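You operate a simulated robot arm through the tools that you are given. There is no shell and no other tool.

The job below is to be done with a simulated robot arm. You get a single attempt, and the scene is never put back.

## Task
Cure the leak at the hose clip; set the line to 4 bar.
Fine: main valve shut and 0 bar shown before the clip is screwed tight; regulator knob to its mark; main valve open again.

Only the result counts: the job must be done as asked and must still hold three seconds after the hand-in. Knocking over, shifting, dropping, spilling or breaking anything else fails it.

## Robot
A 7-joint arm with a three-finger gripper, fixed in place. Base frame: the origin is on the floor under the middle of its stand, x ahead of it, y to its left, z up; the work surface is at about z = 580. Readings come in mm, degrees, newtons and seconds.
It reaches about 1342 mm from its shoulder. Its first joint turns from -166.0 to 166.0 degrees. Payload 2.69 kg.
The TCP is the grasp point between the finger pads, 30 mm short of the fingertips. In the tool frame z runs along the fingers and y along their closing line. The gripper opens to 128 mm; its body begins 117 mm behind the TCP.
Orientation is that of the tool frame in the base frame, as a unit quaternion [x, y, z, w]. With the fingers straight down and closing along the base's y, the tool's x points along the base's -x, its y along +y and its z along -z.

## Interface
- The arm moves only by the tool nudge_tool. Its argument "increments" is text: rows parted by semicolons, each of 7 numbers parted by spaces: the shift along the tool's x, y, z in units of 50 mm (1.0 is 50 mm), then the turn, a rotation vector about the tool's x, y, z in units of 4 degrees (1.0 is 4 degrees), then the finger opening in mm, from 0 to 128. In form: tx ty tz wx wy wz jaw; .... A call has 1 to 20 rows; each row shifts and turns the commanded pose from where the row before left it, along the tool's axes as they then stand. A call with a number of a shift or a turn outside -1 to 1 is refused whole. A row lasts 0.2 s, in which the tool goes at most 50 mm and 8.6 degrees; a call with a longer step from one row to the next is refused whole, and so is a gripper value outside its range. A pose out of reach is approached as far as the arm can. The call stops where the force on the tool passes 70 N (or 10 N more than at its start, if that is more) or the arm is blocked; 0.2 s more then pass. The fingers move at their own pace (about 127 mm/s each) and stop on an object; they squeeze with about 27 N. The grip force told is the motor's: it shows also when the fingers shut on nothing. Time passes only in rows, and 0.2 s behind the last, so rows that do not move let the fingers close. It gives the time, the measured TCP pose, the force on the tool (base axes), the opening and the grip force at its end, in the units of the frame above (readings bear some noise), with the torque about the TCP (base axes, N m) and any sound that the robot's microphone picked up.
- Cameras (640 x 400 px; columns grow to the right, rows downward): "scene" is fixed at [222.1, -499.5, 1429.2]; the picture's right is [0.89, -0.45, 0.00], its down [-0.18, -0.35, -0.92] and it looks along [0.42, 0.82, -0.40] (base axes); focal length 332 px, centre (320, 200). "wrist" rides on the gripper at [58, 54, -131] in the tool frame; the picture's right is [-0.68, 0.74, 0.00], its down [-0.62, -0.56, -0.55] and it looks along [-0.40, -0.37, 0.84] (tool axes); focal length 234 px, centre (320, 200). There is no depth. A picture from a camera that has moved, and an enlarged one, comes with that camera's place and axes in the base frame and with its lens.
- camera(camera): a new picture of that camera. The clock stands still meanwhile.
- slide_trunk(by): moves the trunk up (or, below 0, down) by that many mm; the arm rides with it, the base frame stays. It gives what a move gives, with no picture.
- inspect(camera, box): a new picture of the part [left, top, right, bottom] of that camera's present view, enlarged. The clock stands still meanwhile.
- finish_job(): hands the job in; it is judged then, once.

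Places have to be worked out from the pictures, the camera data and where the tool is seen. Open the gripper and draw the arm clear of the work before you hand the job in, unless the task says otherwise.

The tools are called after "Call:" as name(argument=value, ...) on one line, values as JSON. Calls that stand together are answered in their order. nudge_tool: Moves the arm, as the interface text tells. Its arguments: {"type":"object","properties":{"increments":{"type":"string"}},"required":["increments"]} The other tools are called the same way: slide_trunk (by) moves the trunk up or down; camera (camera) takes a picture; inspect (camera, box) takes an enlarged picture of a part of a camera's view; finish_job () hands the job in.

At the start:

```text
t: 0.0
ee_pos: [538.4, 443.9, 1098.5]
tool_rot: [0.001, 1.0, 0.0, 0.0]
contact_force: [1.1, 0.1, 0.1]
moment: [0.01, -0.01, 0.0]
width: 128.0
gripper_force: 0.1
trunk travel left (down, up): [-150.0, 200.0]
```

scene: 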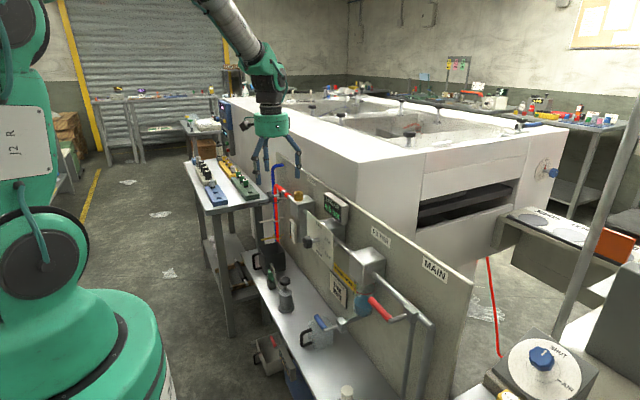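
wrist: 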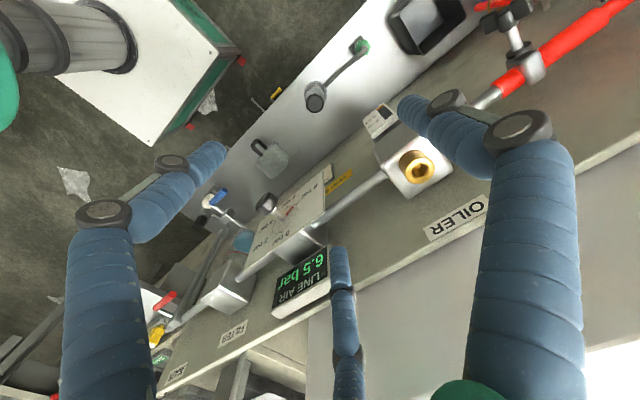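

The scene shows a panel with a pressure display (6.5 bar), pipes, valves, and a red hose. I'll look closer at the panel with both cameras before moving.

Call:
inspect(camera="scene", box=[240, 150, 360, 225])

Call:
inspect(camera="scene", box=[300, 200, 460, 300])

Call:
inspect(camera="scene", box=[240, 220, 480, 400])

Call:
inspect(camera="wrist", box=[140, 150, 360, 390])

Call:
inspect(camera="wrist", box=[360, 0, 640, 180])

```text
5.33 times, centred on (300, 188) of scene
camera zoom: at [222.1, -499.5, 1429.2], right [0.89, -0.45, 0.0], down [-0.18, -0.35, -0.92], along [0.42, 0.82, -0.4], focal length 1769 px, centre (427, 267)
```

zoom: 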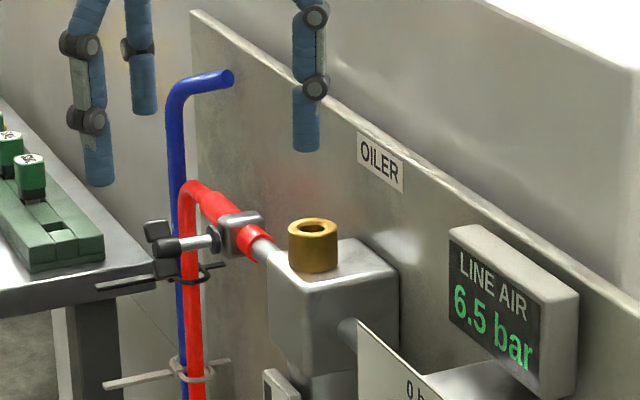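

```text
4.00 times, centred on (380, 250) of scene
camera zoom: at [222.1, -499.5, 1429.2], right [0.89, -0.45, 0.0], down [-0.18, -0.35, -0.92], along [0.42, 0.82, -0.4], focal length 1326 px, centre (80, 0)
```

zoom: 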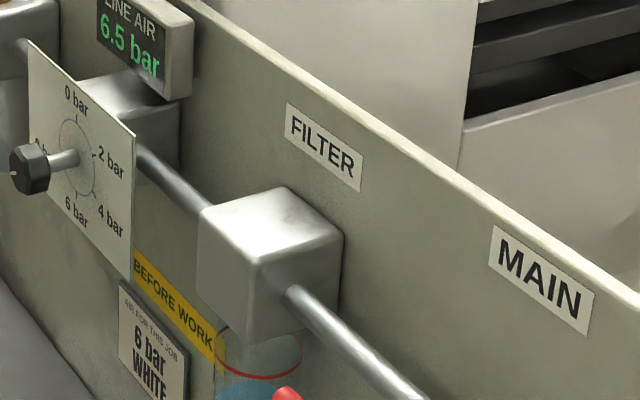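

```text
2.22 times, centred on (360, 310) of scene
camera zoom: at [222.1, -499.5, 1429.2], right [0.89, -0.45, 0.0], down [-0.18, -0.35, -0.92], along [0.42, 0.82, -0.4], focal length 737 px, centre (231, -44)
```

zoom: 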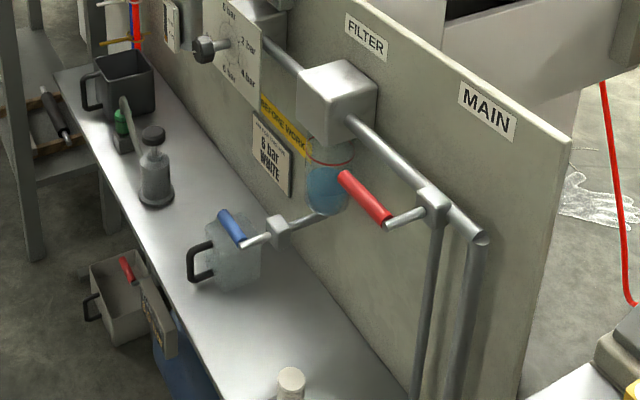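

```text
1.67 times, centred on (250, 270) of wrist
camera zoom: at [480.2, 496.7, 1228.9], right [0.68, 0.74, 0.0], down [0.62, -0.56, 0.55], along [0.4, -0.37, -0.84], focal length 390 px, centre (437, 83)
```

zoom: 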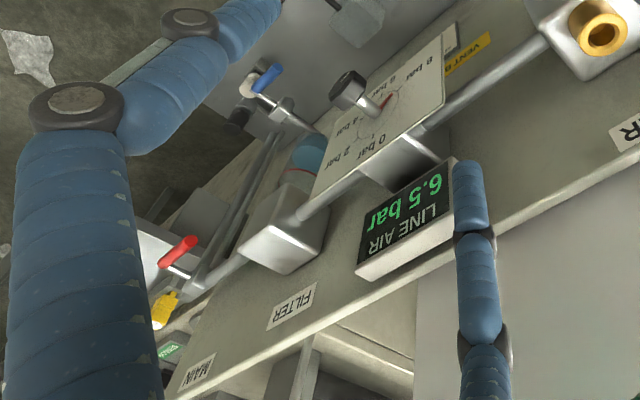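

```text
2.22 times, centred on (500, 90) of wrist
camera zoom: at [480.2, 496.7, 1228.9], right [0.68, 0.74, 0.0], down [0.62, -0.56, 0.55], along [0.4, -0.37, -0.84], focal length 520 px, centre (-80, 444)
```

zoom: 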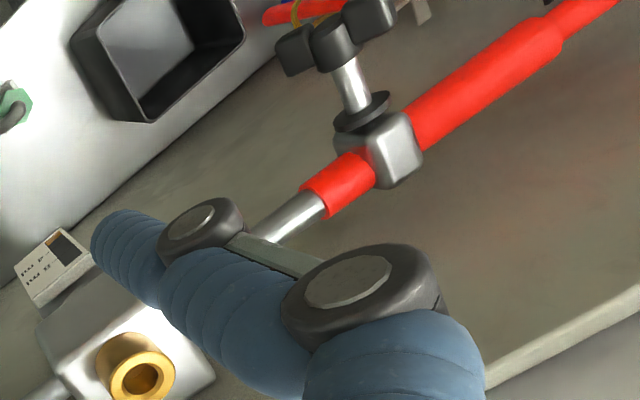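

The panel seems to lie in the plane x ≈ 700 and runs along y. The red lever near y ≈ -90 sits under the MAIN label, the knob near y ≈ 286 is the regulator, and the clip screw is near y ≈ 669. I'll zoom in on the labels and valves to read the details.

Call:
inspect(camera="scene", box=[300, 225, 364, 265])

Call:
inspect(camera="scene", box=[320, 255, 368, 315])

Call:
inspect(camera="scene", box=[290, 280, 370, 350])

Call:
inspect(camera="scene", box=[360, 280, 440, 340])

Call:
inspect(camera="scene", box=[480, 310, 640, 400])

Call:
inspect(camera="scene", box=[255, 180, 305, 215])

```text
10.00 times, centred on (332, 245) of scene
camera zoom: at [222.1, -499.5, 1429.2], right [0.89, -0.45, 0.0], down [-0.18, -0.35, -0.92], along [0.42, 0.82, -0.4], focal length 3316 px, centre (200, -250)
```

zoom: 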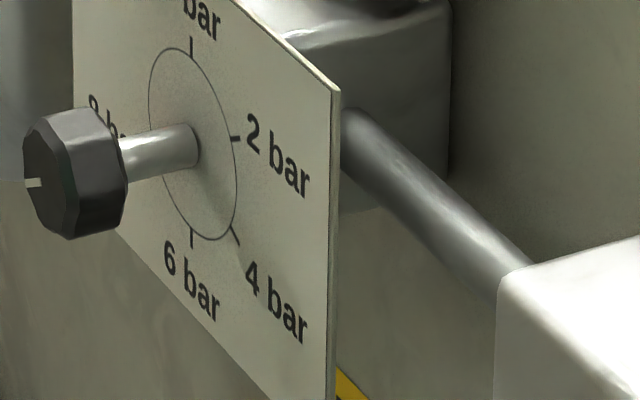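

```text
6.67 times, centred on (344, 285) of scene
camera zoom: at [222.1, -499.5, 1429.2], right [0.89, -0.45, 0.0], down [-0.18, -0.35, -0.92], along [0.42, 0.82, -0.4], focal length 2211 px, centre (160, -367)
```

zoom: 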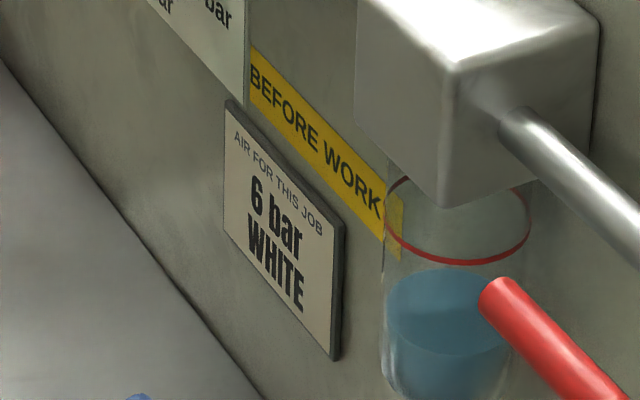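

```text
5.71 times, centred on (330, 315) of scene
camera zoom: at [222.1, -499.5, 1429.2], right [0.89, -0.45, 0.0], down [-0.18, -0.35, -0.92], along [0.42, 0.82, -0.4], focal length 1895 px, centre (263, -457)
```

zoom: 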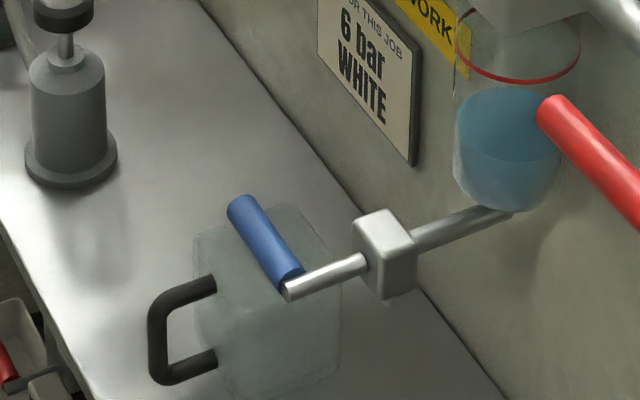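

```text
6.67 times, centred on (400, 310) of scene
camera zoom: at [222.1, -499.5, 1429.2], right [0.89, -0.45, 0.0], down [-0.18, -0.35, -0.92], along [0.42, 0.82, -0.4], focal length 2211 px, centre (-213, -533)
```

zoom: 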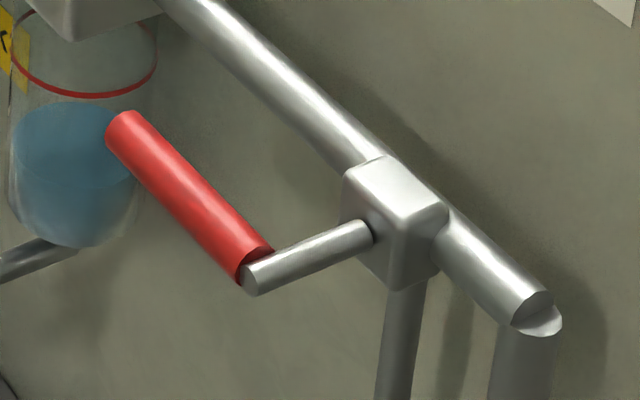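

```text
4.00 times, centred on (560, 355) of scene
camera zoom: at [222.1, -499.5, 1429.2], right [0.89, -0.45, 0.0], down [-0.18, -0.35, -0.92], along [0.42, 0.82, -0.4], focal length 1326 px, centre (-640, -420)
```

zoom: 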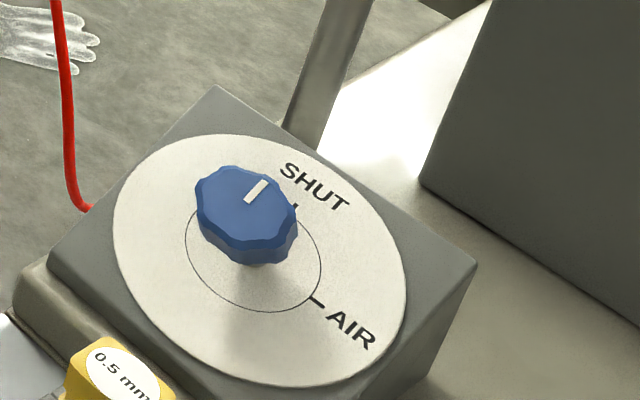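

```text
11.43 times, centred on (280, 198) of scene
camera zoom: at [222.1, -499.5, 1429.2], right [0.89, -0.45, 0.0], down [-0.18, -0.35, -0.92], along [0.42, 0.82, -0.4], focal length 3790 px, centre (777, 229)
```

zoom: 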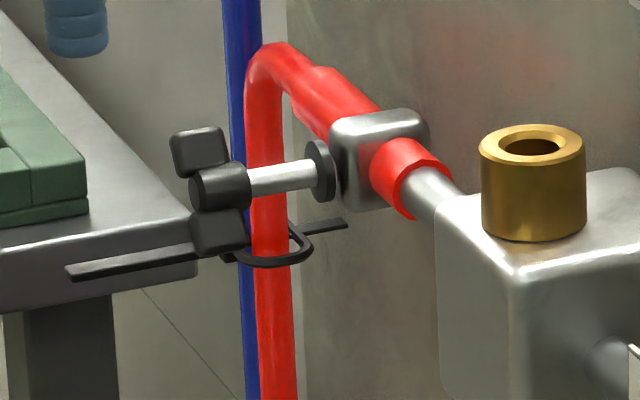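

The card reads 6 bar, but the job asks for 4 bar, so I'll go by the job. The red main lever points along +y, in line with the pipe, so it is open. A blue vent lever hangs off the filter bowl and the clip has a wing screw pointing toward -x. I'll back off in x and tilt the tool to horizontal so the wrist camera faces the panel.

Call:
nudge_tool(increments="1 0 0 0 0 0 128; 1 0 0 0 0 0 128; 0.4 0 0 0 -1 0 128; 0 0 0 0 -1 0 128; 0 0 0 0 -1 0 128; 0 0 0 0 -1 0 128; 0 0 0 0 -1 0 128; 0 0 0 0 -1 0 128; 0 0 0 0 -1 0 128; 0 0 0 0 -1 0 128; 0 0 0 0 -1 0 128; 0 0 0 0 -1 0 128")

```text
t: 2.6
ee_pos: [419.7, 443.2, 1099.6]
tool_rot: [0.0, 0.939, 0.001, 0.343]
contact_force: [-0.9, 0.0, 0.4]
moment: [0.01, 0.03, -0.01]
width: 127.9
gripper_force: 0.0
trunk travel left (down, up): [-150.0, 200.0]
```

The arm tracked the tilt well; it is now about 40° from straight down. I'll check the views before going on.

Call:
camera(camera="wrist")

Call:
camera(camera="scene")

```text
taken
camera wrist: at [290.0, 496.5, 1161.2], right [0.52, 0.74, 0.44], down [0.12, -0.57, 0.82], along [0.85, -0.37, -0.38], focal length 234 px, centre (320, 200)
```

wrist: 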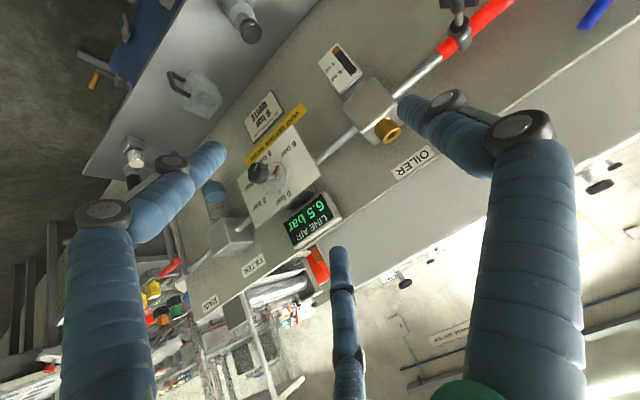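

```text
taken
```

scene: 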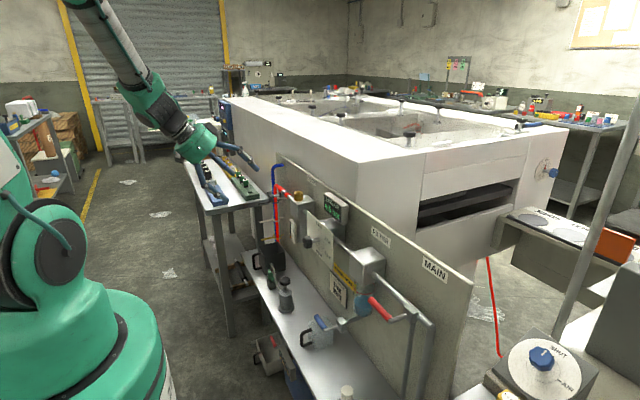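

The path is clear, so I'll finish the tilt to horizontal (50° more) and then lower the tool to bring the panel into frame.

Call:
nudge_tool(increments="0 0 0 0 -1 0 128; 0 0 0 0 -1 0 128; 0 0 0 0 -1 0 128; 0 0 0 0 -1 0 128; 0 0 0 0 -1 0 128; 0 0 0 0 -1 0 128; 0 0 0 0 -1 0 128; 0 0 0 0 -1 0 128; 0 0 0 0 -1 0 128; 0 0 0 0 -1 0 128; 0 0 0 0 -1 0 128; 0 0 0 0 -1 0 128; 0 0 0 0 -0.5 0 128; 1 0 0 0 0 0 128; 1 0 0 0 0 0 128; 1 0 0 0 0 0 128")

Call:
camera(camera="wrist")

Call:
camera(camera="scene")

```text
t: 6.0
ee_pos: [418.9, 444.2, 949.2]
tool_rot: [0.0, 0.707, 0.002, 0.707]
contact_force: [0.5, 0.7, 0.6]
moment: [0.01, 0.04, -0.05]
width: 127.9
gripper_force: 0.0
trunk travel left (down, up): [-150.0, 200.0]
```

```text
taken
camera wrist: at [288.1, 497.8, 890.4], right [0.0, 0.74, 0.68], down [-0.55, -0.57, 0.61], along [0.84, -0.37, 0.4], focal length 234 px, centre (320, 200)
```

wrist: 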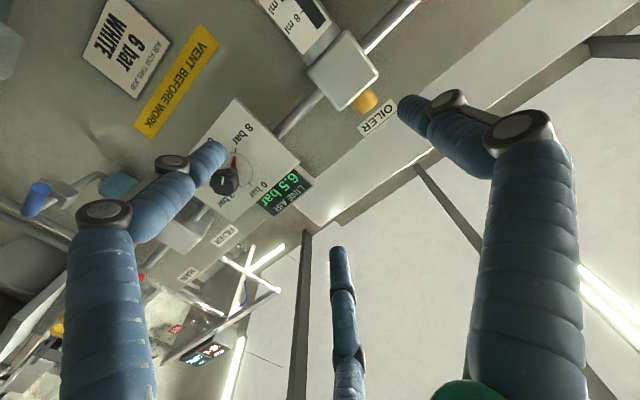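

```text
taken
```

scene: 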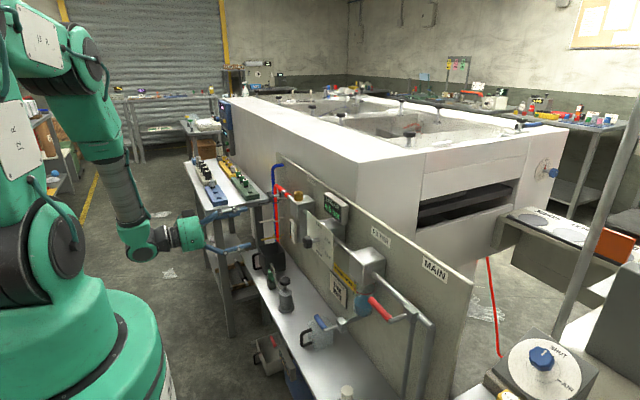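

The tool is now horizontal and the dial is in view. I'll zoom in on the dial, the labels and the vent from here.

Call:
inspect(camera="wrist", box=[170, 90, 330, 250])

Call:
inspect(camera="wrist", box=[0, 0, 240, 150])

Call:
inspect(camera="wrist", box=[0, 150, 160, 370])

```text
2.50 times, centred on (250, 170) of wrist
camera zoom: at [288.1, 497.8, 890.4], right [0.0, 0.74, 0.68], down [-0.55, -0.57, 0.61], along [0.84, -0.37, 0.4], focal length 585 px, centre (495, 275)
```

zoom: 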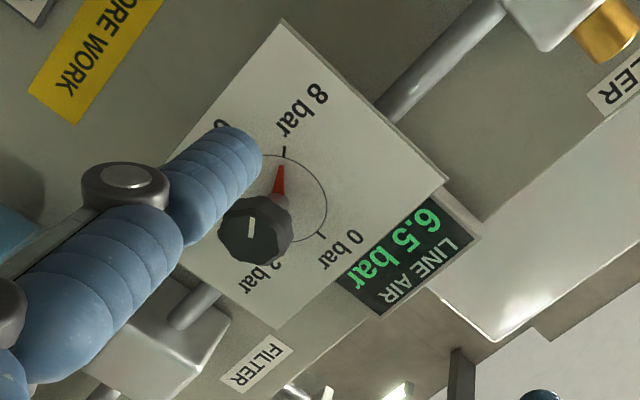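

```text
2.67 times, centred on (120, 75) of wrist
camera zoom: at [288.1, 497.8, 890.4], right [0.0, 0.74, 0.68], down [-0.55, -0.57, 0.61], along [0.84, -0.37, 0.4], focal length 624 px, centre (853, 533)
```

zoom: 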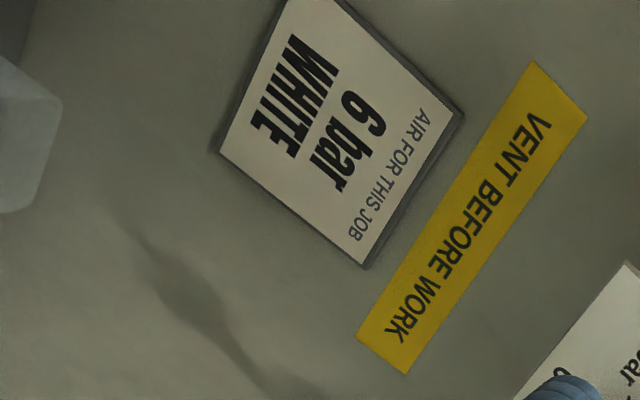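

```text
1.82 times, centred on (80, 260) of wrist
camera zoom: at [288.1, 497.8, 890.4], right [0.0, 0.74, 0.68], down [-0.55, -0.57, 0.61], along [0.84, -0.37, 0.4], focal length 426 px, centre (756, 91)
```

zoom: 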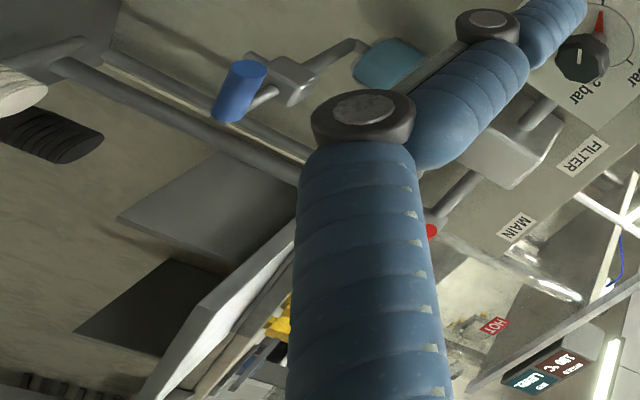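

The regulator pointer currently sits close to 8 bar. I'll slide along the panel toward -y, staying about 110 mm clear of the knob, to get a wrist view of the main and vent levers.

Call:
nudge_tool(increments="1 0 0.6 0 0 0 128; 0.5 -1 0 0 0 0 128; 0 -1 0 0 0 0 128; 0 -1 0 0 0 0 128; 0 -1 0 0 0 0 128; 0 0 0 0 0 0 128")

Call:
camera(camera="wrist")

Call:
camera(camera="scene")

```text
refused: row 1 steps farther than a row can; nothing moved
```

```text
taken
camera wrist: at [288.1, 497.8, 890.4], right [0.0, 0.74, 0.68], down [-0.55, -0.57, 0.61], along [0.84, -0.37, 0.4], focal length 234 px, centre (320, 200)
```

wrist: 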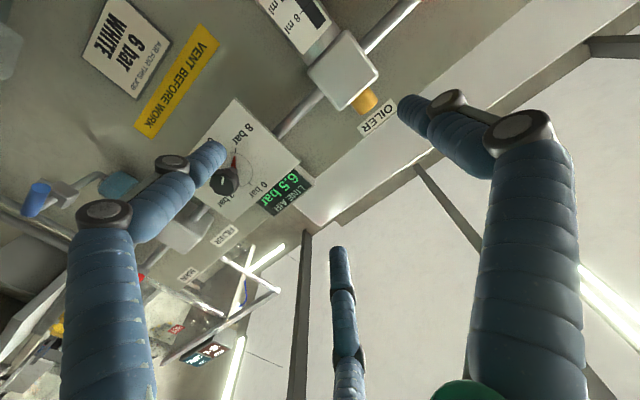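

```text
taken
```

scene: 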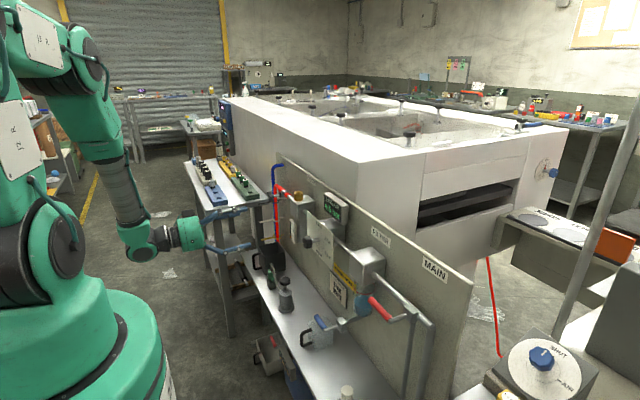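

That call was refused because a combined step went past 50 mm in one row. I'll redo it with single-axis steps.

Call:
nudge_tool(increments="1 0 0 0 0 0 128; 0.4 0 0.6 0 0 0 128; 0 -1 0 0 0 0 128; 0 -1 0 0 0 0 128; 0 -1 0 0 0 0 128; 0 -1 0 0 0 0 128; 0 0 0 0 0 0 128")

Call:
camera(camera="wrist")

Call:
camera(camera="scene")

```text
t: 7.6
ee_pos: [475.5, 310.7, 934.7]
tool_rot: [-0.004, 0.71, -0.01, 0.704]
contact_force: [0.3, 0.6, -0.5]
moment: [0.01, 0.01, -0.01]
width: 128.0
gripper_force: 0.1
out of reach, approached as far as the arm can: row 4, 5, 6
trunk travel left (down, up): [-150.0, 200.0]
```

```text
taken
camera wrist: at [344.2, 364.2, 875.7], right [0.01, 0.75, 0.66], down [-0.55, -0.55, 0.63], along [0.84, -0.37, 0.4], focal length 234 px, centre (320, 200)
```

wrist: 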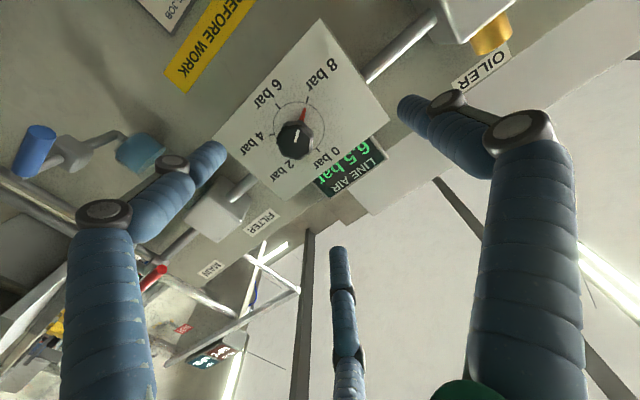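

```text
taken
```

scene: 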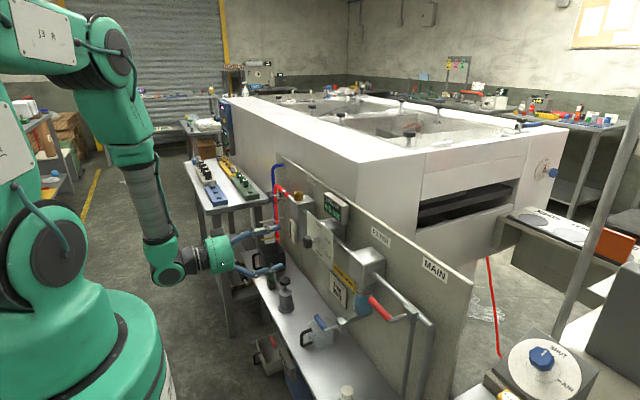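

The arm is too folded to reach that pose and stopped at (475, 311, 935). The dial now shows clearly, so I'll zoom in on it, then raise the trunk to give the arm more room.

Call:
inspect(camera="wrist", box=[215, 40, 375, 200])

Call:
inspect(camera="wrist", box=[0, 100, 160, 200])

Call:
slide_trunk(by=200)

```text
2.50 times, centred on (295, 120) of wrist
camera zoom: at [344.2, 364.2, 875.7], right [0.01, 0.75, 0.66], down [-0.55, -0.55, 0.63], along [0.84, -0.37, 0.4], focal length 585 px, centre (382, 400)
```

zoom: 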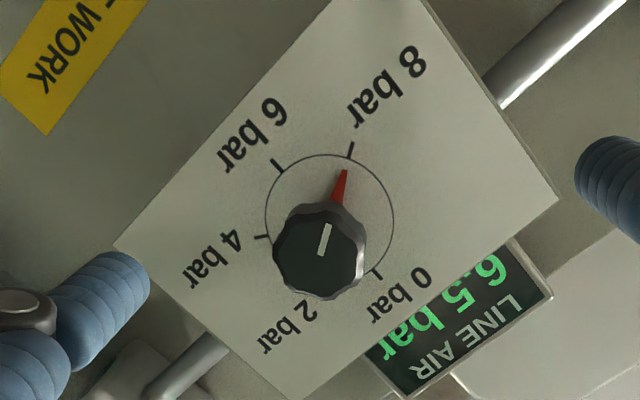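

```text
4.00 times, centred on (80, 150) of wrist
camera zoom: at [344.2, 364.2, 875.7], right [0.01, 0.75, 0.66], down [-0.55, -0.55, 0.63], along [0.84, -0.37, 0.4], focal length 937 px, centre (1280, 400)
```

zoom: 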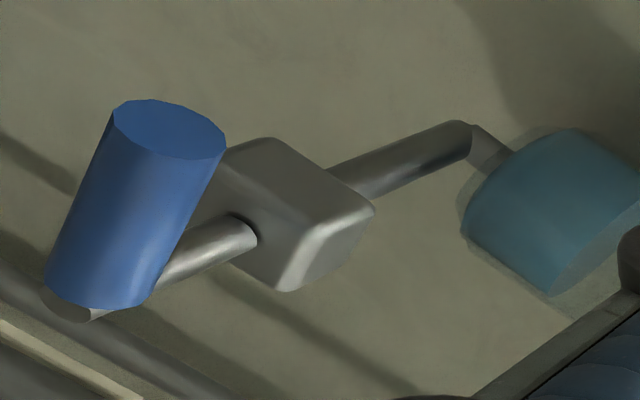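

```text
t: 9.8
ee_pos: [474.5, 311.8, 1134.2]
tool_rot: [-0.005, 0.71, -0.012, 0.704]
contact_force: [0.3, 0.2, -0.3]
moment: [-0.01, -0.02, -0.01]
width: 128.0
gripper_force: 0.0
trunk travel left (down, up): [-350.0, 0.0]
```

The trunk is fully raised. I'll push out to x ≈ 594 at this height, above the panel top (z ≈ 1045), then travel toward -y and take stock.

Call:
nudge_tool(increments="0 0 0 0 0 0 128; 0 0 1 0 0 0 128; 0 0 1 0 0 0 128; 0 0 0 0 0 0 128")

```text
t: 10.8
ee_pos: [579.4, 311.3, 1132.9]
tool_rot: [-0.004, 0.71, -0.012, 0.704]
contact_force: [0.8, 0.0, -0.6]
moment: [-0.02, 0.01, 0.03]
width: 127.9
gripper_force: 0.0
trunk travel left (down, up): [-350.0, 0.0]
```

The commanded pose was reset to the measured one, leaving a small orientation error of about 1°. I'll correct it and move toward -y above the panel.

Call:
nudge_tool(increments="0 0 0 -0.16 -0.12 0.32 128; 0 -1 0 0 0 0 128; 0 -1 0 0 0 0 128; 0 -1 0 0 0 0 128; 0 -1 0 0 0 0 128; 0 0 0 0 0 0 128")

Call:
camera(camera="wrist")

Call:
camera(camera="scene")

```text
t: 12.2
ee_pos: [606.5, 157.3, 1193.3]
tool_rot: [-0.007, 0.711, -0.015, 0.703]
contact_force: [0.5, -0.7, 0.6]
moment: [0.01, 0.03, 0.08]
width: 127.8
gripper_force: 0.0
out of reach, approached as far as the arm can: row 2, 3, 4, 5
trunk travel left (down, up): [-350.0, 0.0]
```

```text
taken
camera wrist: at [474.8, 210.6, 1134.3], right [0.01, 0.76, 0.65], down [-0.55, -0.54, 0.64], along [0.84, -0.37, 0.41], focal length 234 px, centre (320, 200)
```

wrist: 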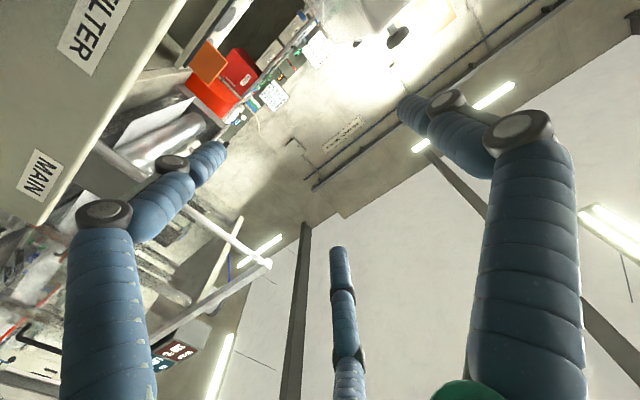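

```text
taken
```

scene: 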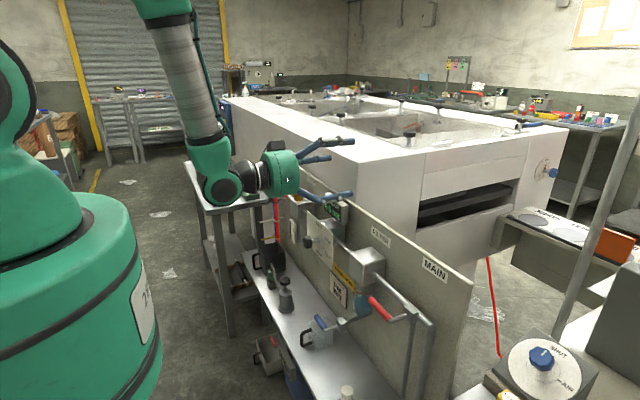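

Pointing straight at +x brings the wrist too close to the robot's column once y gets near 0. If I yaw the tool about 45° so it comes in from the +y side (tool z ≈ (0.7, -0.7, 0)), the wrist stays about 430 mm from the axis. I'll yaw up here, above the panel, and close the fingers to act as a peg.

Call:
nudge_tool(increments="0 0 0 0 -0.16 0.45 128; 0 0 0 1 0 0 100; 0 0 0 1 0 0 60; 0 0 0 1 0 0 30; 0 0 0 1 0 0 0; 0 0 0 1 0 0 0; 0 0 0 1 0 0 0; 0 0 0 1 0 0 0; 0 0 0 1 0 0 0; 0 0 0 1 0 0 0; 0 0 0 1 0 0 0; 0 0 0 1 0 0 0; 0 0 0 0 0 0 0")

Call:
camera(camera="wrist")

Call:
camera(camera="scene")

```text
t: 15.0
ee_pos: [604.0, 157.8, 1193.5]
tool_rot: [0.258, 0.653, -0.281, 0.654]
contact_force: [-0.6, 0.2, -0.1]
moment: [0.01, 0.01, -0.03]
width: 2.4
gripper_force: 26.9
out of reach, approached as far as the arm can: row 1
trunk travel left (down, up): [-350.0, 0.0]
```

```text
taken
camera wrist: at [548.3, 286.2, 1130.3], right [0.52, 0.54, 0.65], down [-0.78, 0.0, 0.62], along [0.34, -0.84, 0.43], focal length 234 px, centre (320, 200)
```

wrist: 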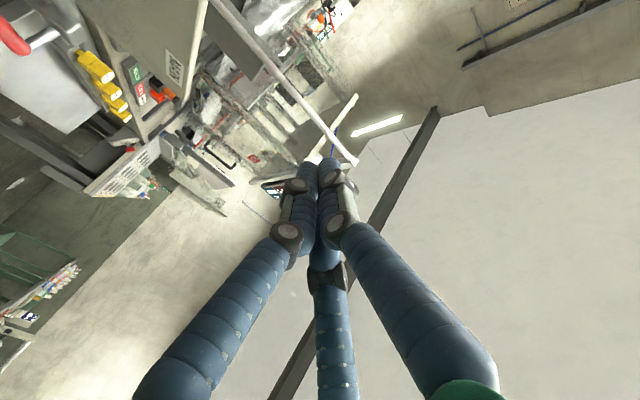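

```text
taken
```

scene: 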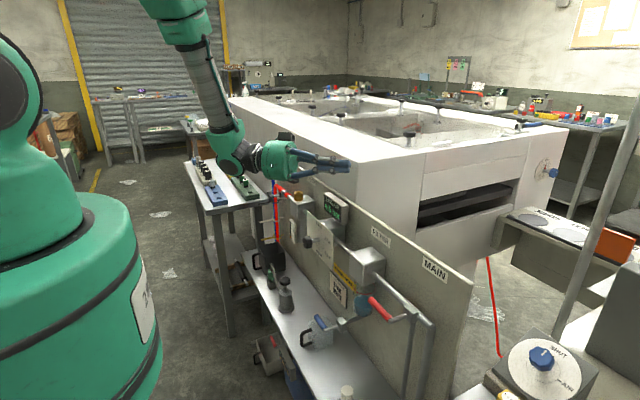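

The fingers are closed and the tool axis is (0.71, -0.70, 0). I place the main lever along +y from its stem at y ≈ -93 to its end at y ≈ -13, at x ≈ 594, z ≈ 930. I'll bring the peg to about 60 mm above the lever's end and look.

Call:
nudge_tool(increments="0.695 -0.428 0.39 0 0 0 0; 0.695 -0.428 0.39 0 0 0 0; 0.695 -0.428 0.39 0 0 0 0; 0.695 -0.428 0.39 0 0 0 0; 0.695 -0.428 0.39 0 0 0 0; 0.695 -0.428 0.39 0 0 0 0; 0 0 0 0 0 0 0")

Call:
camera(camera="wrist")

Call:
camera(camera="scene")

```text
t: 16.6
ee_pos: [610.0, -16.5, 989.8]
tool_rot: [0.255, 0.655, -0.286, 0.651]
contact_force: [0.2, 0.0, -0.5]
moment: [-0.05, -0.02, 0.01]
width: 2.0
gripper_force: 26.9
out of reach, approached as far as the arm can: row 6
trunk travel left (down, up): [-350.0, 0.0]
```

```text
taken
camera wrist: at [554.0, 111.9, 928.3], right [0.53, 0.55, 0.65], down [-0.77, 0.01, 0.63], along [0.34, -0.84, 0.43], focal length 234 px, centre (320, 200)
```

wrist: 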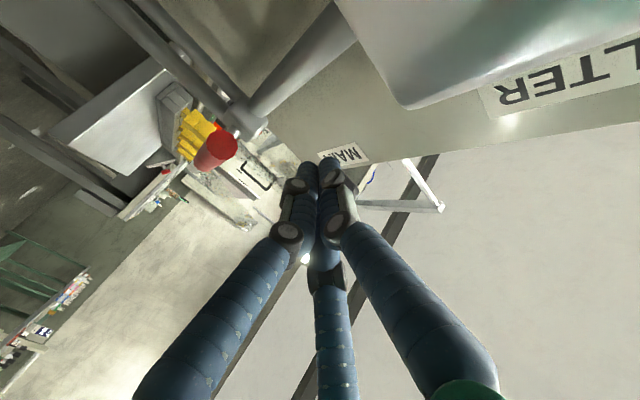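

```text
taken
```

scene: 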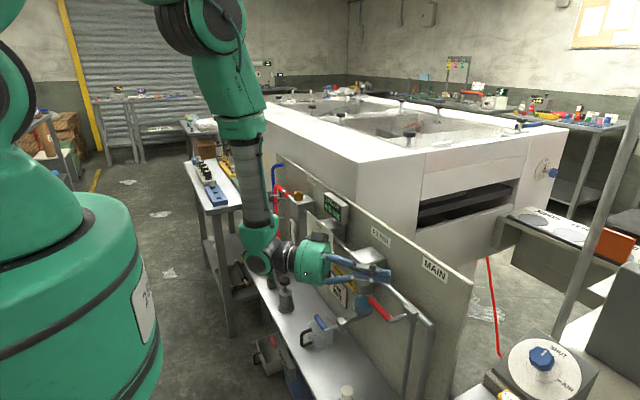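

The pose is slightly limited (x = 610, not 594) but close. I'll zoom in on the lever in the wrist view to fix its position.

Call:
inspect(camera="wrist", box=[150, 60, 310, 200])

Call:
inspect(camera="scene", box=[340, 250, 440, 330])

```text
2.86 times, centred on (230, 130) of wrist
camera zoom: at [554.0, 111.9, 928.3], right [0.53, 0.55, 0.65], down [-0.77, 0.01, 0.63], along [0.34, -0.84, 0.43], focal length 669 px, centre (577, 400)
```

zoom: 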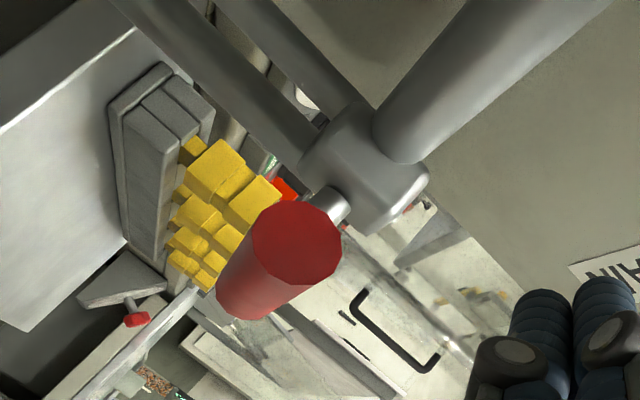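

```text
5.00 times, centred on (390, 290) of scene
camera zoom: at [222.1, -499.5, 1429.2], right [0.89, -0.45, 0.0], down [-0.18, -0.35, -0.92], along [0.42, 0.82, -0.4], focal length 1658 px, centre (-30, -250)
```

zoom: 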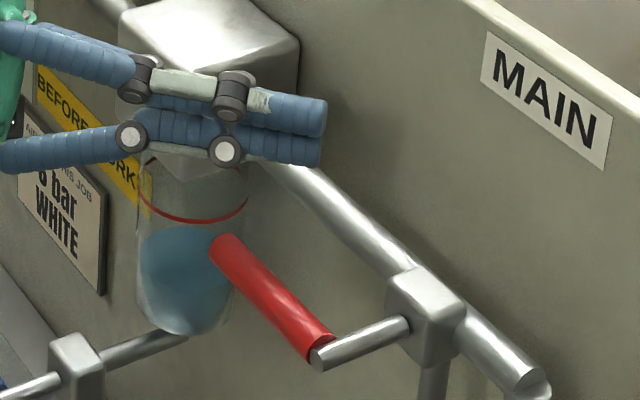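

The lever's end centre triangulates to (591, -22, 931), its stem axis to y ≈ -95 and its radius to about 9 mm. The limit looks like a wrist-bend one, so I'll pitch the tool down about 32° to relax it.

Call:
nudge_tool(increments="-0.4 0 0 0 0 0 0; 0 0 0 0 1 0 0; 0 0 0 0 1 0 0; 0 0 0 0 1 0 0; 0 0 0 0 1 0 0; 0 0 0 0 1 0 0; 0 0 0 0 1 0 0; 0 0 0 0 1 0 0; 0 0 0 0 1 0 0; 0 0 0 0 0 0 0")

Call:
camera(camera="wrist")

Call:
inspect(camera="scene", box=[280, 210, 440, 330])

```text
t: 18.8
ee_pos: [608.8, -14.0, 1012.0]
tool_rot: [0.324, 0.809, -0.198, 0.45]
contact_force: [0.3, -0.7, -0.5]
moment: [0.0, 0.02, 0.03]
width: 2.2
gripper_force: 27.1
trunk travel left (down, up): [-350.0, 0.0]
```

```text
taken
camera wrist: at [545.5, 123.9, 1028.9], right [0.78, 0.29, 0.56], down [-0.49, -0.28, 0.83], along [0.4, -0.91, -0.08], focal length 234 px, centre (320, 200)
```

wrist: 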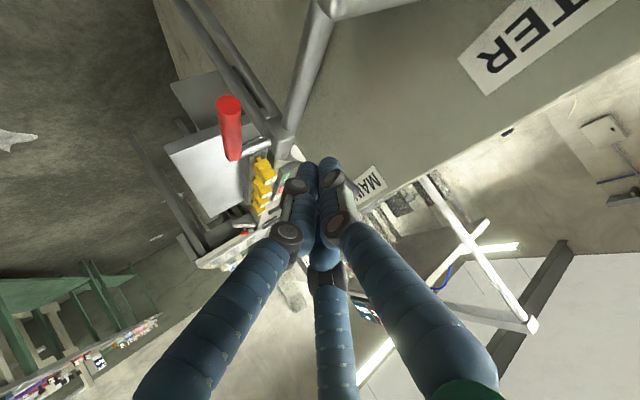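

```text
3.33 times, centred on (360, 270) of scene
camera zoom: at [222.1, -499.5, 1429.2], right [0.89, -0.45, 0.0], down [-0.18, -0.35, -0.92], along [0.42, 0.82, -0.4], focal length 1106 px, centre (187, -33)
```

zoom: 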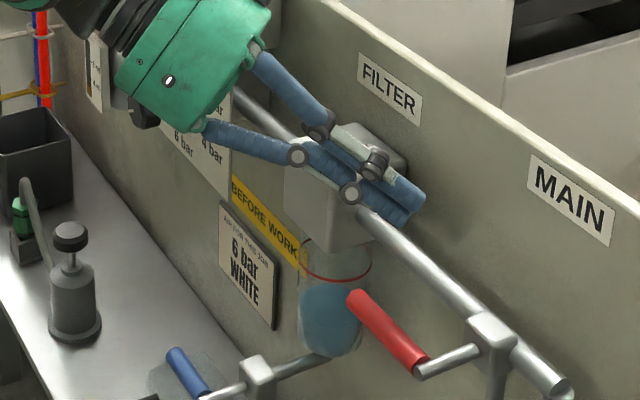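

With the tool pitched to (0.60, -0.61, -0.52) there is no more reach trouble. I'll move the peg over the lever near its end (crossing at y ≈ -42) and lower gently to contact.

Call:
nudge_tool(increments="0.203 -0.317 0.302 0 0 0 0; 0.203 -0.317 0.302 0 0 0 0; 0 0 0 0 0 0 0; 0.171 0.006 0.104 0 0 0 0; 0.171 0.006 0.104 0 0 0 0; 0 0 0 0 0 0 0")

Call:
inspect(camera="scene", box=[330, 230, 450, 330])

Call:
camera(camera="wrist")

```text
t: 20.2
ee_pos: [598.3, -47.1, 960.8]
tool_rot: [0.323, 0.809, -0.197, 0.449]
contact_force: [0.4, 0.7, -0.5]
moment: [-0.01, 0.0, 0.0]
width: 2.2
gripper_force: 27.1
trunk travel left (down, up): [-350.0, 0.0]
```

```text
4.00 times, centred on (390, 280) of scene
camera zoom: at [222.1, -499.5, 1429.2], right [0.89, -0.45, 0.0], down [-0.18, -0.35, -0.92], along [0.42, 0.82, -0.4], focal length 1326 px, centre (40, -120)
```

zoom: 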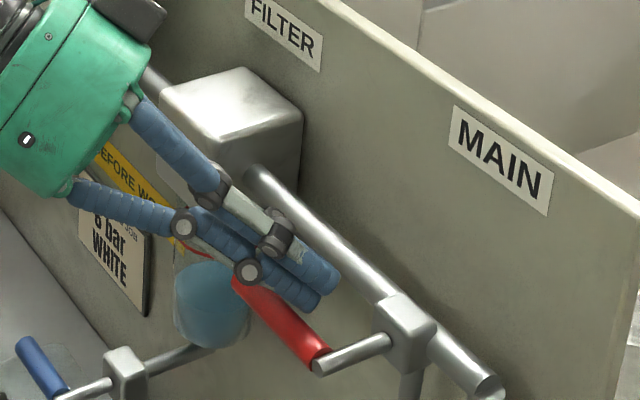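

```text
taken
camera wrist: at [533.9, 91.2, 976.8], right [0.78, 0.29, 0.56], down [-0.49, -0.28, 0.83], along [0.4, -0.92, -0.08], focal length 234 px, centre (320, 200)
```

wrist: 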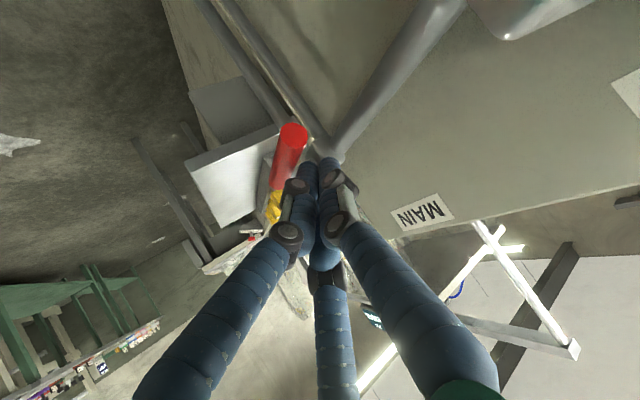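

There is no contact force yet, with the peg just above the red lever. I'll push down another 15 mm and watch the force and the lever.

Call:
nudge_tool(increments="0.086 0.003 0.052 0 0 0 0; 0.086 0.003 0.052 0 0 0 0; 0.086 0.003 0.052 0 0 0 0; 0 0 0 0 0 0 0")

Call:
inspect(camera="scene", box=[330, 230, 450, 330])

```text
t: 21.2
ee_pos: [603.1, -45.8, 951.5]
tool_rot: [0.324, 0.806, -0.196, 0.454]
contact_force: [25.5, 0.0, 62.6]
moment: [-0.77, -0.07, -0.39]
width: 1.9
gripper_force: 27.6
trunk travel left (down, up): [-350.0, 0.0]
```

```text
4.00 times, centred on (390, 280) of scene
camera zoom: at [222.1, -499.5, 1429.2], right [0.89, -0.45, 0.0], down [-0.18, -0.35, -0.92], along [0.42, 0.82, -0.4], focal length 1326 px, centre (40, -120)
```

zoom: 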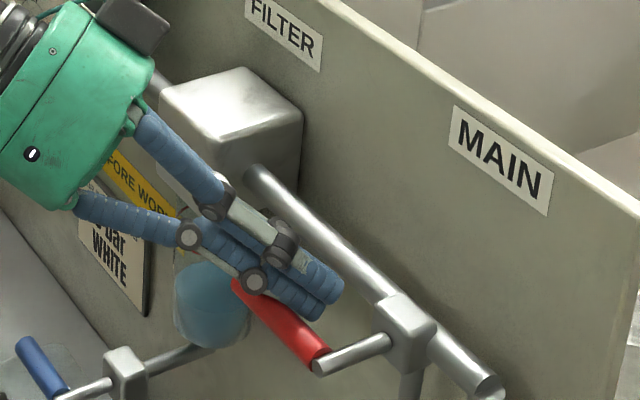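

Pushing down gives 63 N and no movement, so the lever is against its stop that way and must swing up to shut. I think a lower shoulder would let the wrist point horizontally here, so I'll lift well clear and then lower the trunk in stages.

Call:
nudge_tool(increments="-0.4 -0.014 -0.24 0 0 0 0; -0.81 -0.027 -0.49 0 0 0 0; -0.81 -0.027 -0.49 0 0 0 0; -0.81 -0.027 -0.49 0 0 0 0; -0.81 -0.027 -0.49 0 0 0 0; -0.81 -0.027 -0.49 0 0 0 0; -0.81 -0.027 -0.49 0 0 0 0; 0 0 0 0 0 0 0")

```text
t: 23.0
ee_pos: [596.7, -49.1, 1255.5]
tool_rot: [0.324, 0.809, -0.198, 0.449]
contact_force: [0.5, 0.1, -0.5]
moment: [0.0, -0.02, 0.04]
width: 2.0
gripper_force: 27.1
trunk travel left (down, up): [-350.0, 0.0]
```

The tool is clear at z = 1255. I'll lower the trunk by 200 mm, bringing the tool to z ≈ 1055, and check the scene.

Call:
slide_trunk(by=-200)

Call:
camera(camera="scene")

```text
t: 25.1
ee_pos: [595.9, -47.2, 1054.3]
tool_rot: [0.325, 0.809, -0.199, 0.449]
contact_force: [0.4, 0.3, -0.2]
moment: [-0.01, 0.01, 0.02]
width: 2.1
gripper_force: 27.2
trunk travel left (down, up): [-150.0, 200.0]
```

```text
taken
```

scene: 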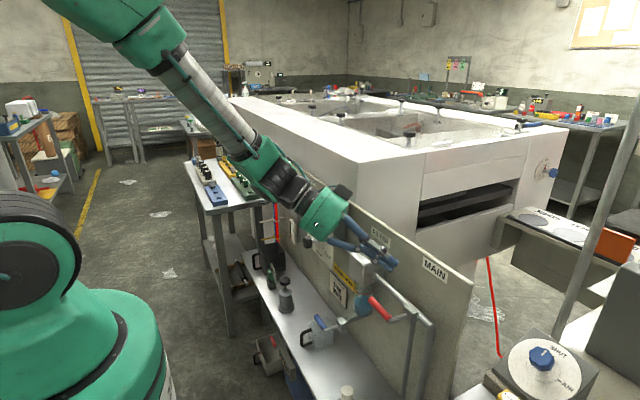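

The forearm now slopes forward with the wrist nearly in line, as hoped. I'll raise the tool 140 mm and drop the trunk its last 150 mm to free the wrist further.

Call:
nudge_tool(increments="-0.81 -0.027 -0.49 0 0 0 0; -0.81 -0.027 -0.49 0 0 0 0; -0.81 -0.027 -0.49 0 0 0 0; 0 0 0 0 0 0 0")

Call:
slide_trunk(by=-150)

Call:
camera(camera="scene")

```text
t: 26.1
ee_pos: [595.8, -46.7, 1198.0]
tool_rot: [0.324, 0.809, -0.198, 0.449]
contact_force: [0.0, 0.1, 0.5]
moment: [0.01, -0.01, 0.05]
width: 2.0
gripper_force: 26.7
trunk travel left (down, up): [-150.0, 200.0]
```

```text
t: 27.9
ee_pos: [596.2, -46.7, 1046.3]
tool_rot: [0.325, 0.809, -0.198, 0.448]
contact_force: [0.3, 0.2, 0.8]
moment: [0.0, -0.01, 0.03]
width: 2.1
gripper_force: 26.6
trunk travel left (down, up): [0.0, 350.0]
```

```text
taken
```

scene: 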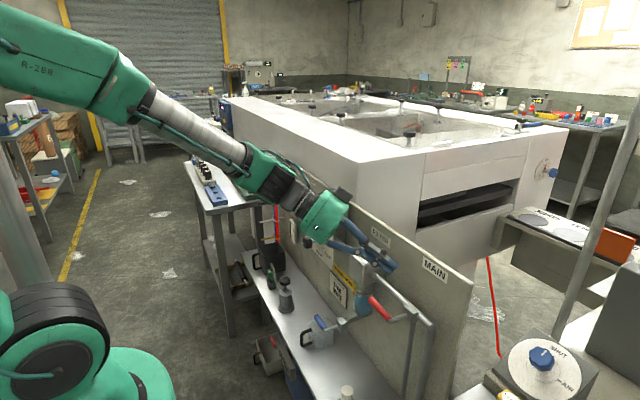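

I'll bring the tool back to horizontal and reduce the yaw by 20°, watching for reach warnings.

Call:
nudge_tool(increments="0 0 0 0 -1 0 0; 0 0 0 0 -1 0 0; 0 0 0 0 -1 0 0; 0 0 0 0 -1 0 0; 0 0 0 0 -1 0 0; 0 0 0 0 -1 0 0; 0 0 0 0 -1 0 0; 0 0 0 0 -1 0 0; 0 0 0 -1 0 0 0; 0 0 0 -1 0 0 0; 0 0 0 -1 0 0 0; 0 0 0 -1 0 0 0; 0 0 0 -1 0 0 0; 0 0 0 0 0 0 0")

```text
t: 30.9
ee_pos: [596.0, -46.6, 1046.9]
tool_rot: [0.139, 0.692, -0.163, 0.689]
contact_force: [-0.5, -0.4, 0.2]
moment: [-0.02, -0.01, 0.01]
width: 2.0
gripper_force: 27.4
trunk travel left (down, up): [0.0, 350.0]
```

The horizontal pose with 25° yaw is fully reachable with the trunk down. I'll go around the lever's end on the +y side, down to z ≈ 885, then in beneath the lever.

Call:
nudge_tool(increments="-0.026 0.726 -0.334 0 0 0 0; -0.026 0.726 -0.334 0 0 0 0; 0.81 0.0275 -0.003 0 0 0 0; 0.81 0.0275 -0.003 0 0 0 0; 0.81 0.0275 -0.003 0 0 0 0; 0.81 0.0275 -0.003 0 0 0 0; 0 0 0 0 0 0 0")

Call:
camera(camera="wrist")

Call:
inspect(camera="scene", box=[280, 230, 440, 350])

```text
t: 32.5
ee_pos: [596.3, 33.6, 883.5]
tool_rot: [0.139, 0.692, -0.161, 0.689]
contact_force: [-0.7, 0.2, 0.6]
moment: [-0.02, 0.02, 0.03]
width: 2.2
gripper_force: 27.6
trunk travel left (down, up): [0.0, 350.0]
```

```text
taken
camera wrist: at [499.2, 134.6, 823.2], right [0.31, 0.69, 0.65], down [-0.73, -0.27, 0.63], along [0.61, -0.67, 0.42], focal length 234 px, centre (320, 200)
```

wrist: 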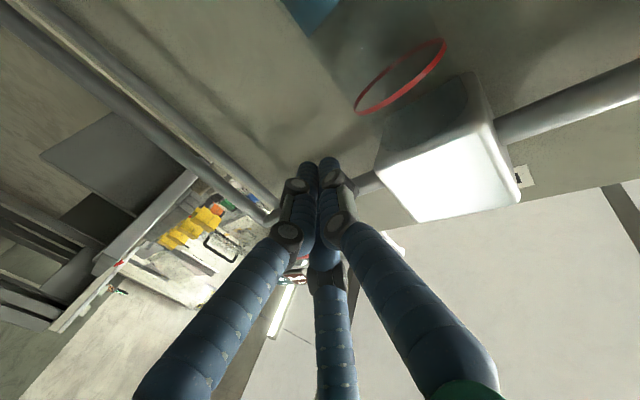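

```text
3.33 times, centred on (360, 290) of scene
camera zoom: at [222.1, -499.5, 1429.2], right [0.89, -0.45, 0.0], down [-0.18, -0.35, -0.92], along [0.42, 0.82, -0.4], focal length 1106 px, centre (187, -100)
```

zoom: 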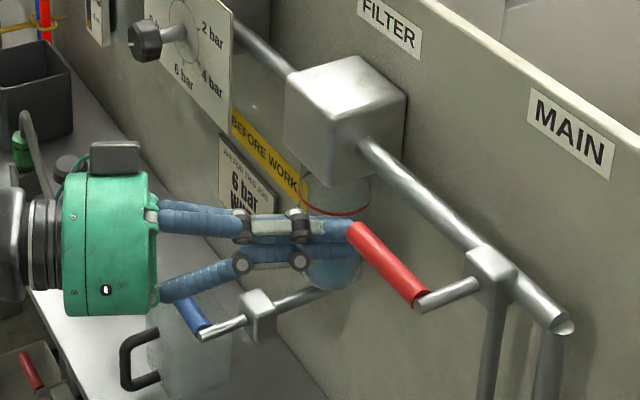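

The peg is now at (596, 34, 884), below lever height and past its end. I'll slide -y under the lever and then lift gently.

Call:
nudge_tool(increments="0.026 -0.726 0.334 0 0 0 0; 0.026 -0.726 0.334 0 0 0 0; 0 0 0 0 0 0 0; -0.2 0 0 0 0 0 0; -0.2 0 0 0 0 0 0; 0 0 0 0 0 0 0")

Call:
inspect(camera="scene", box=[330, 240, 450, 340])

Call:
camera(camera="wrist")

```text
t: 33.9
ee_pos: [599.0, -45.2, 903.9]
tool_rot: [0.14, 0.692, -0.161, 0.689]
contact_force: [0.7, 0.7, 0.1]
moment: [-0.01, -0.02, 0.0]
width: 2.2
gripper_force: 27.5
trunk travel left (down, up): [0.0, 350.0]
```

```text
4.00 times, centred on (390, 290) of scene
camera zoom: at [222.1, -499.5, 1429.2], right [0.89, -0.45, 0.0], down [-0.18, -0.35, -0.92], along [0.42, 0.82, -0.4], focal length 1326 px, centre (40, -160)
```

zoom: 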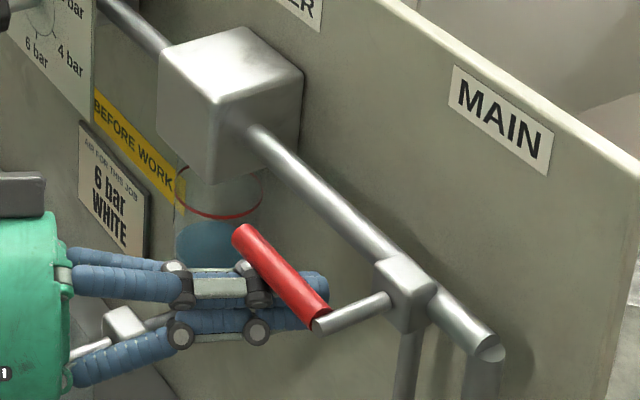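

```text
taken
camera wrist: at [500.6, 56.0, 843.8], right [0.31, 0.69, 0.65], down [-0.73, -0.27, 0.63], along [0.61, -0.67, 0.42], focal length 234 px, centre (320, 200)
```

wrist: 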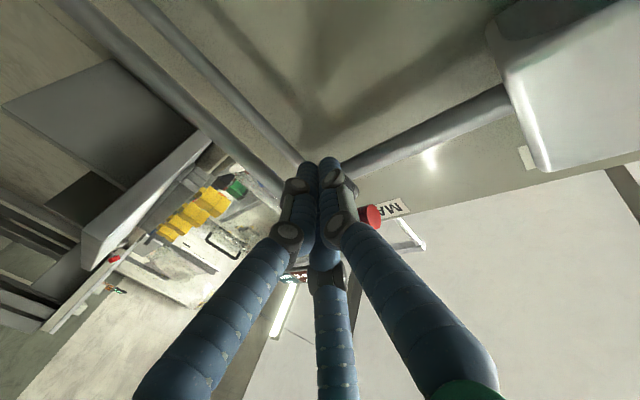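

The peg sits just under the lever with no force. I'll lift through the first ~25° of the arc and check.

Call:
nudge_tool(increments="-0.136 0.041 -0.02 0 0 0 0; -0.136 0.041 -0.02 0 0 0 0; -0.144 0.01 -0.006 0 0 0 0; -0.144 0.01 -0.006 0 0 0 0; 0 0 0 0 0 0 0")

Call:
inspect(camera="scene", box=[330, 240, 450, 340])

```text
t: 35.1
ee_pos: [597.5, -38.6, 931.7]
tool_rot: [0.141, 0.692, -0.162, 0.689]
contact_force: [-0.2, 0.0, 0.4]
moment: [-0.01, 0.0, -0.02]
width: 2.2
gripper_force: 26.3
trunk travel left (down, up): [0.0, 350.0]
```

```text
4.00 times, centred on (390, 290) of scene
camera zoom: at [222.1, -499.5, 1429.2], right [0.89, -0.45, 0.0], down [-0.18, -0.35, -0.92], along [0.42, 0.82, -0.4], focal length 1326 px, centre (40, -160)
```

zoom: 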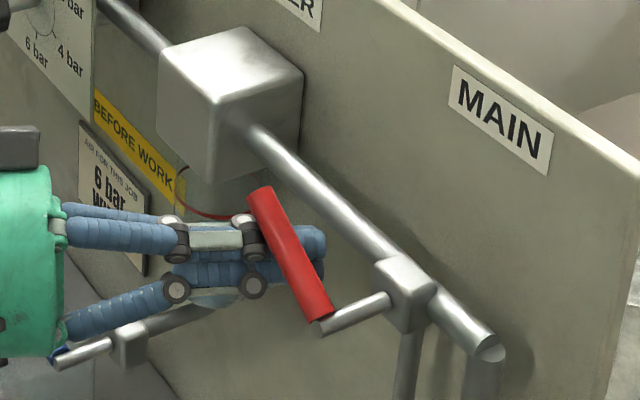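

The lever turns upward freely with no load, so I'll continue along the arc to vertical.

Call:
nudge_tool(increments="-0.143 -0.023 0.009 0 0 0 0; -0.143 -0.023 0.009 0 0 0 0; -0.131 -0.056 0.024 0 0 0 0; -0.131 -0.056 0.024 0 0 0 0; -0.114 -0.086 0.038 0 0 0 0; -0.114 -0.086 0.038 0 0 0 0; 0 0 0 0 0 0 0")

Call:
inspect(camera="scene", box=[330, 240, 450, 340])

```text
t: 36.7
ee_pos: [598.4, -56.7, 971.4]
tool_rot: [0.14, 0.692, -0.162, 0.689]
contact_force: [0.2, 0.2, 0.3]
moment: [0.01, 0.01, 0.0]
width: 2.3
gripper_force: 27.1
trunk travel left (down, up): [0.0, 350.0]
```

```text
4.00 times, centred on (390, 290) of scene
camera zoom: at [222.1, -499.5, 1429.2], right [0.89, -0.45, 0.0], down [-0.18, -0.35, -0.92], along [0.42, 0.82, -0.4], focal length 1326 px, centre (40, -160)
```

zoom: 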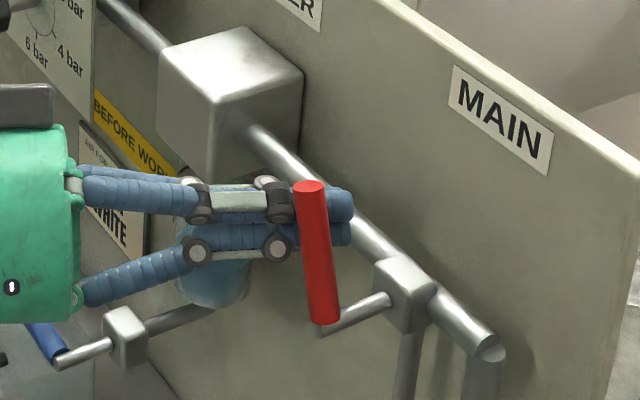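

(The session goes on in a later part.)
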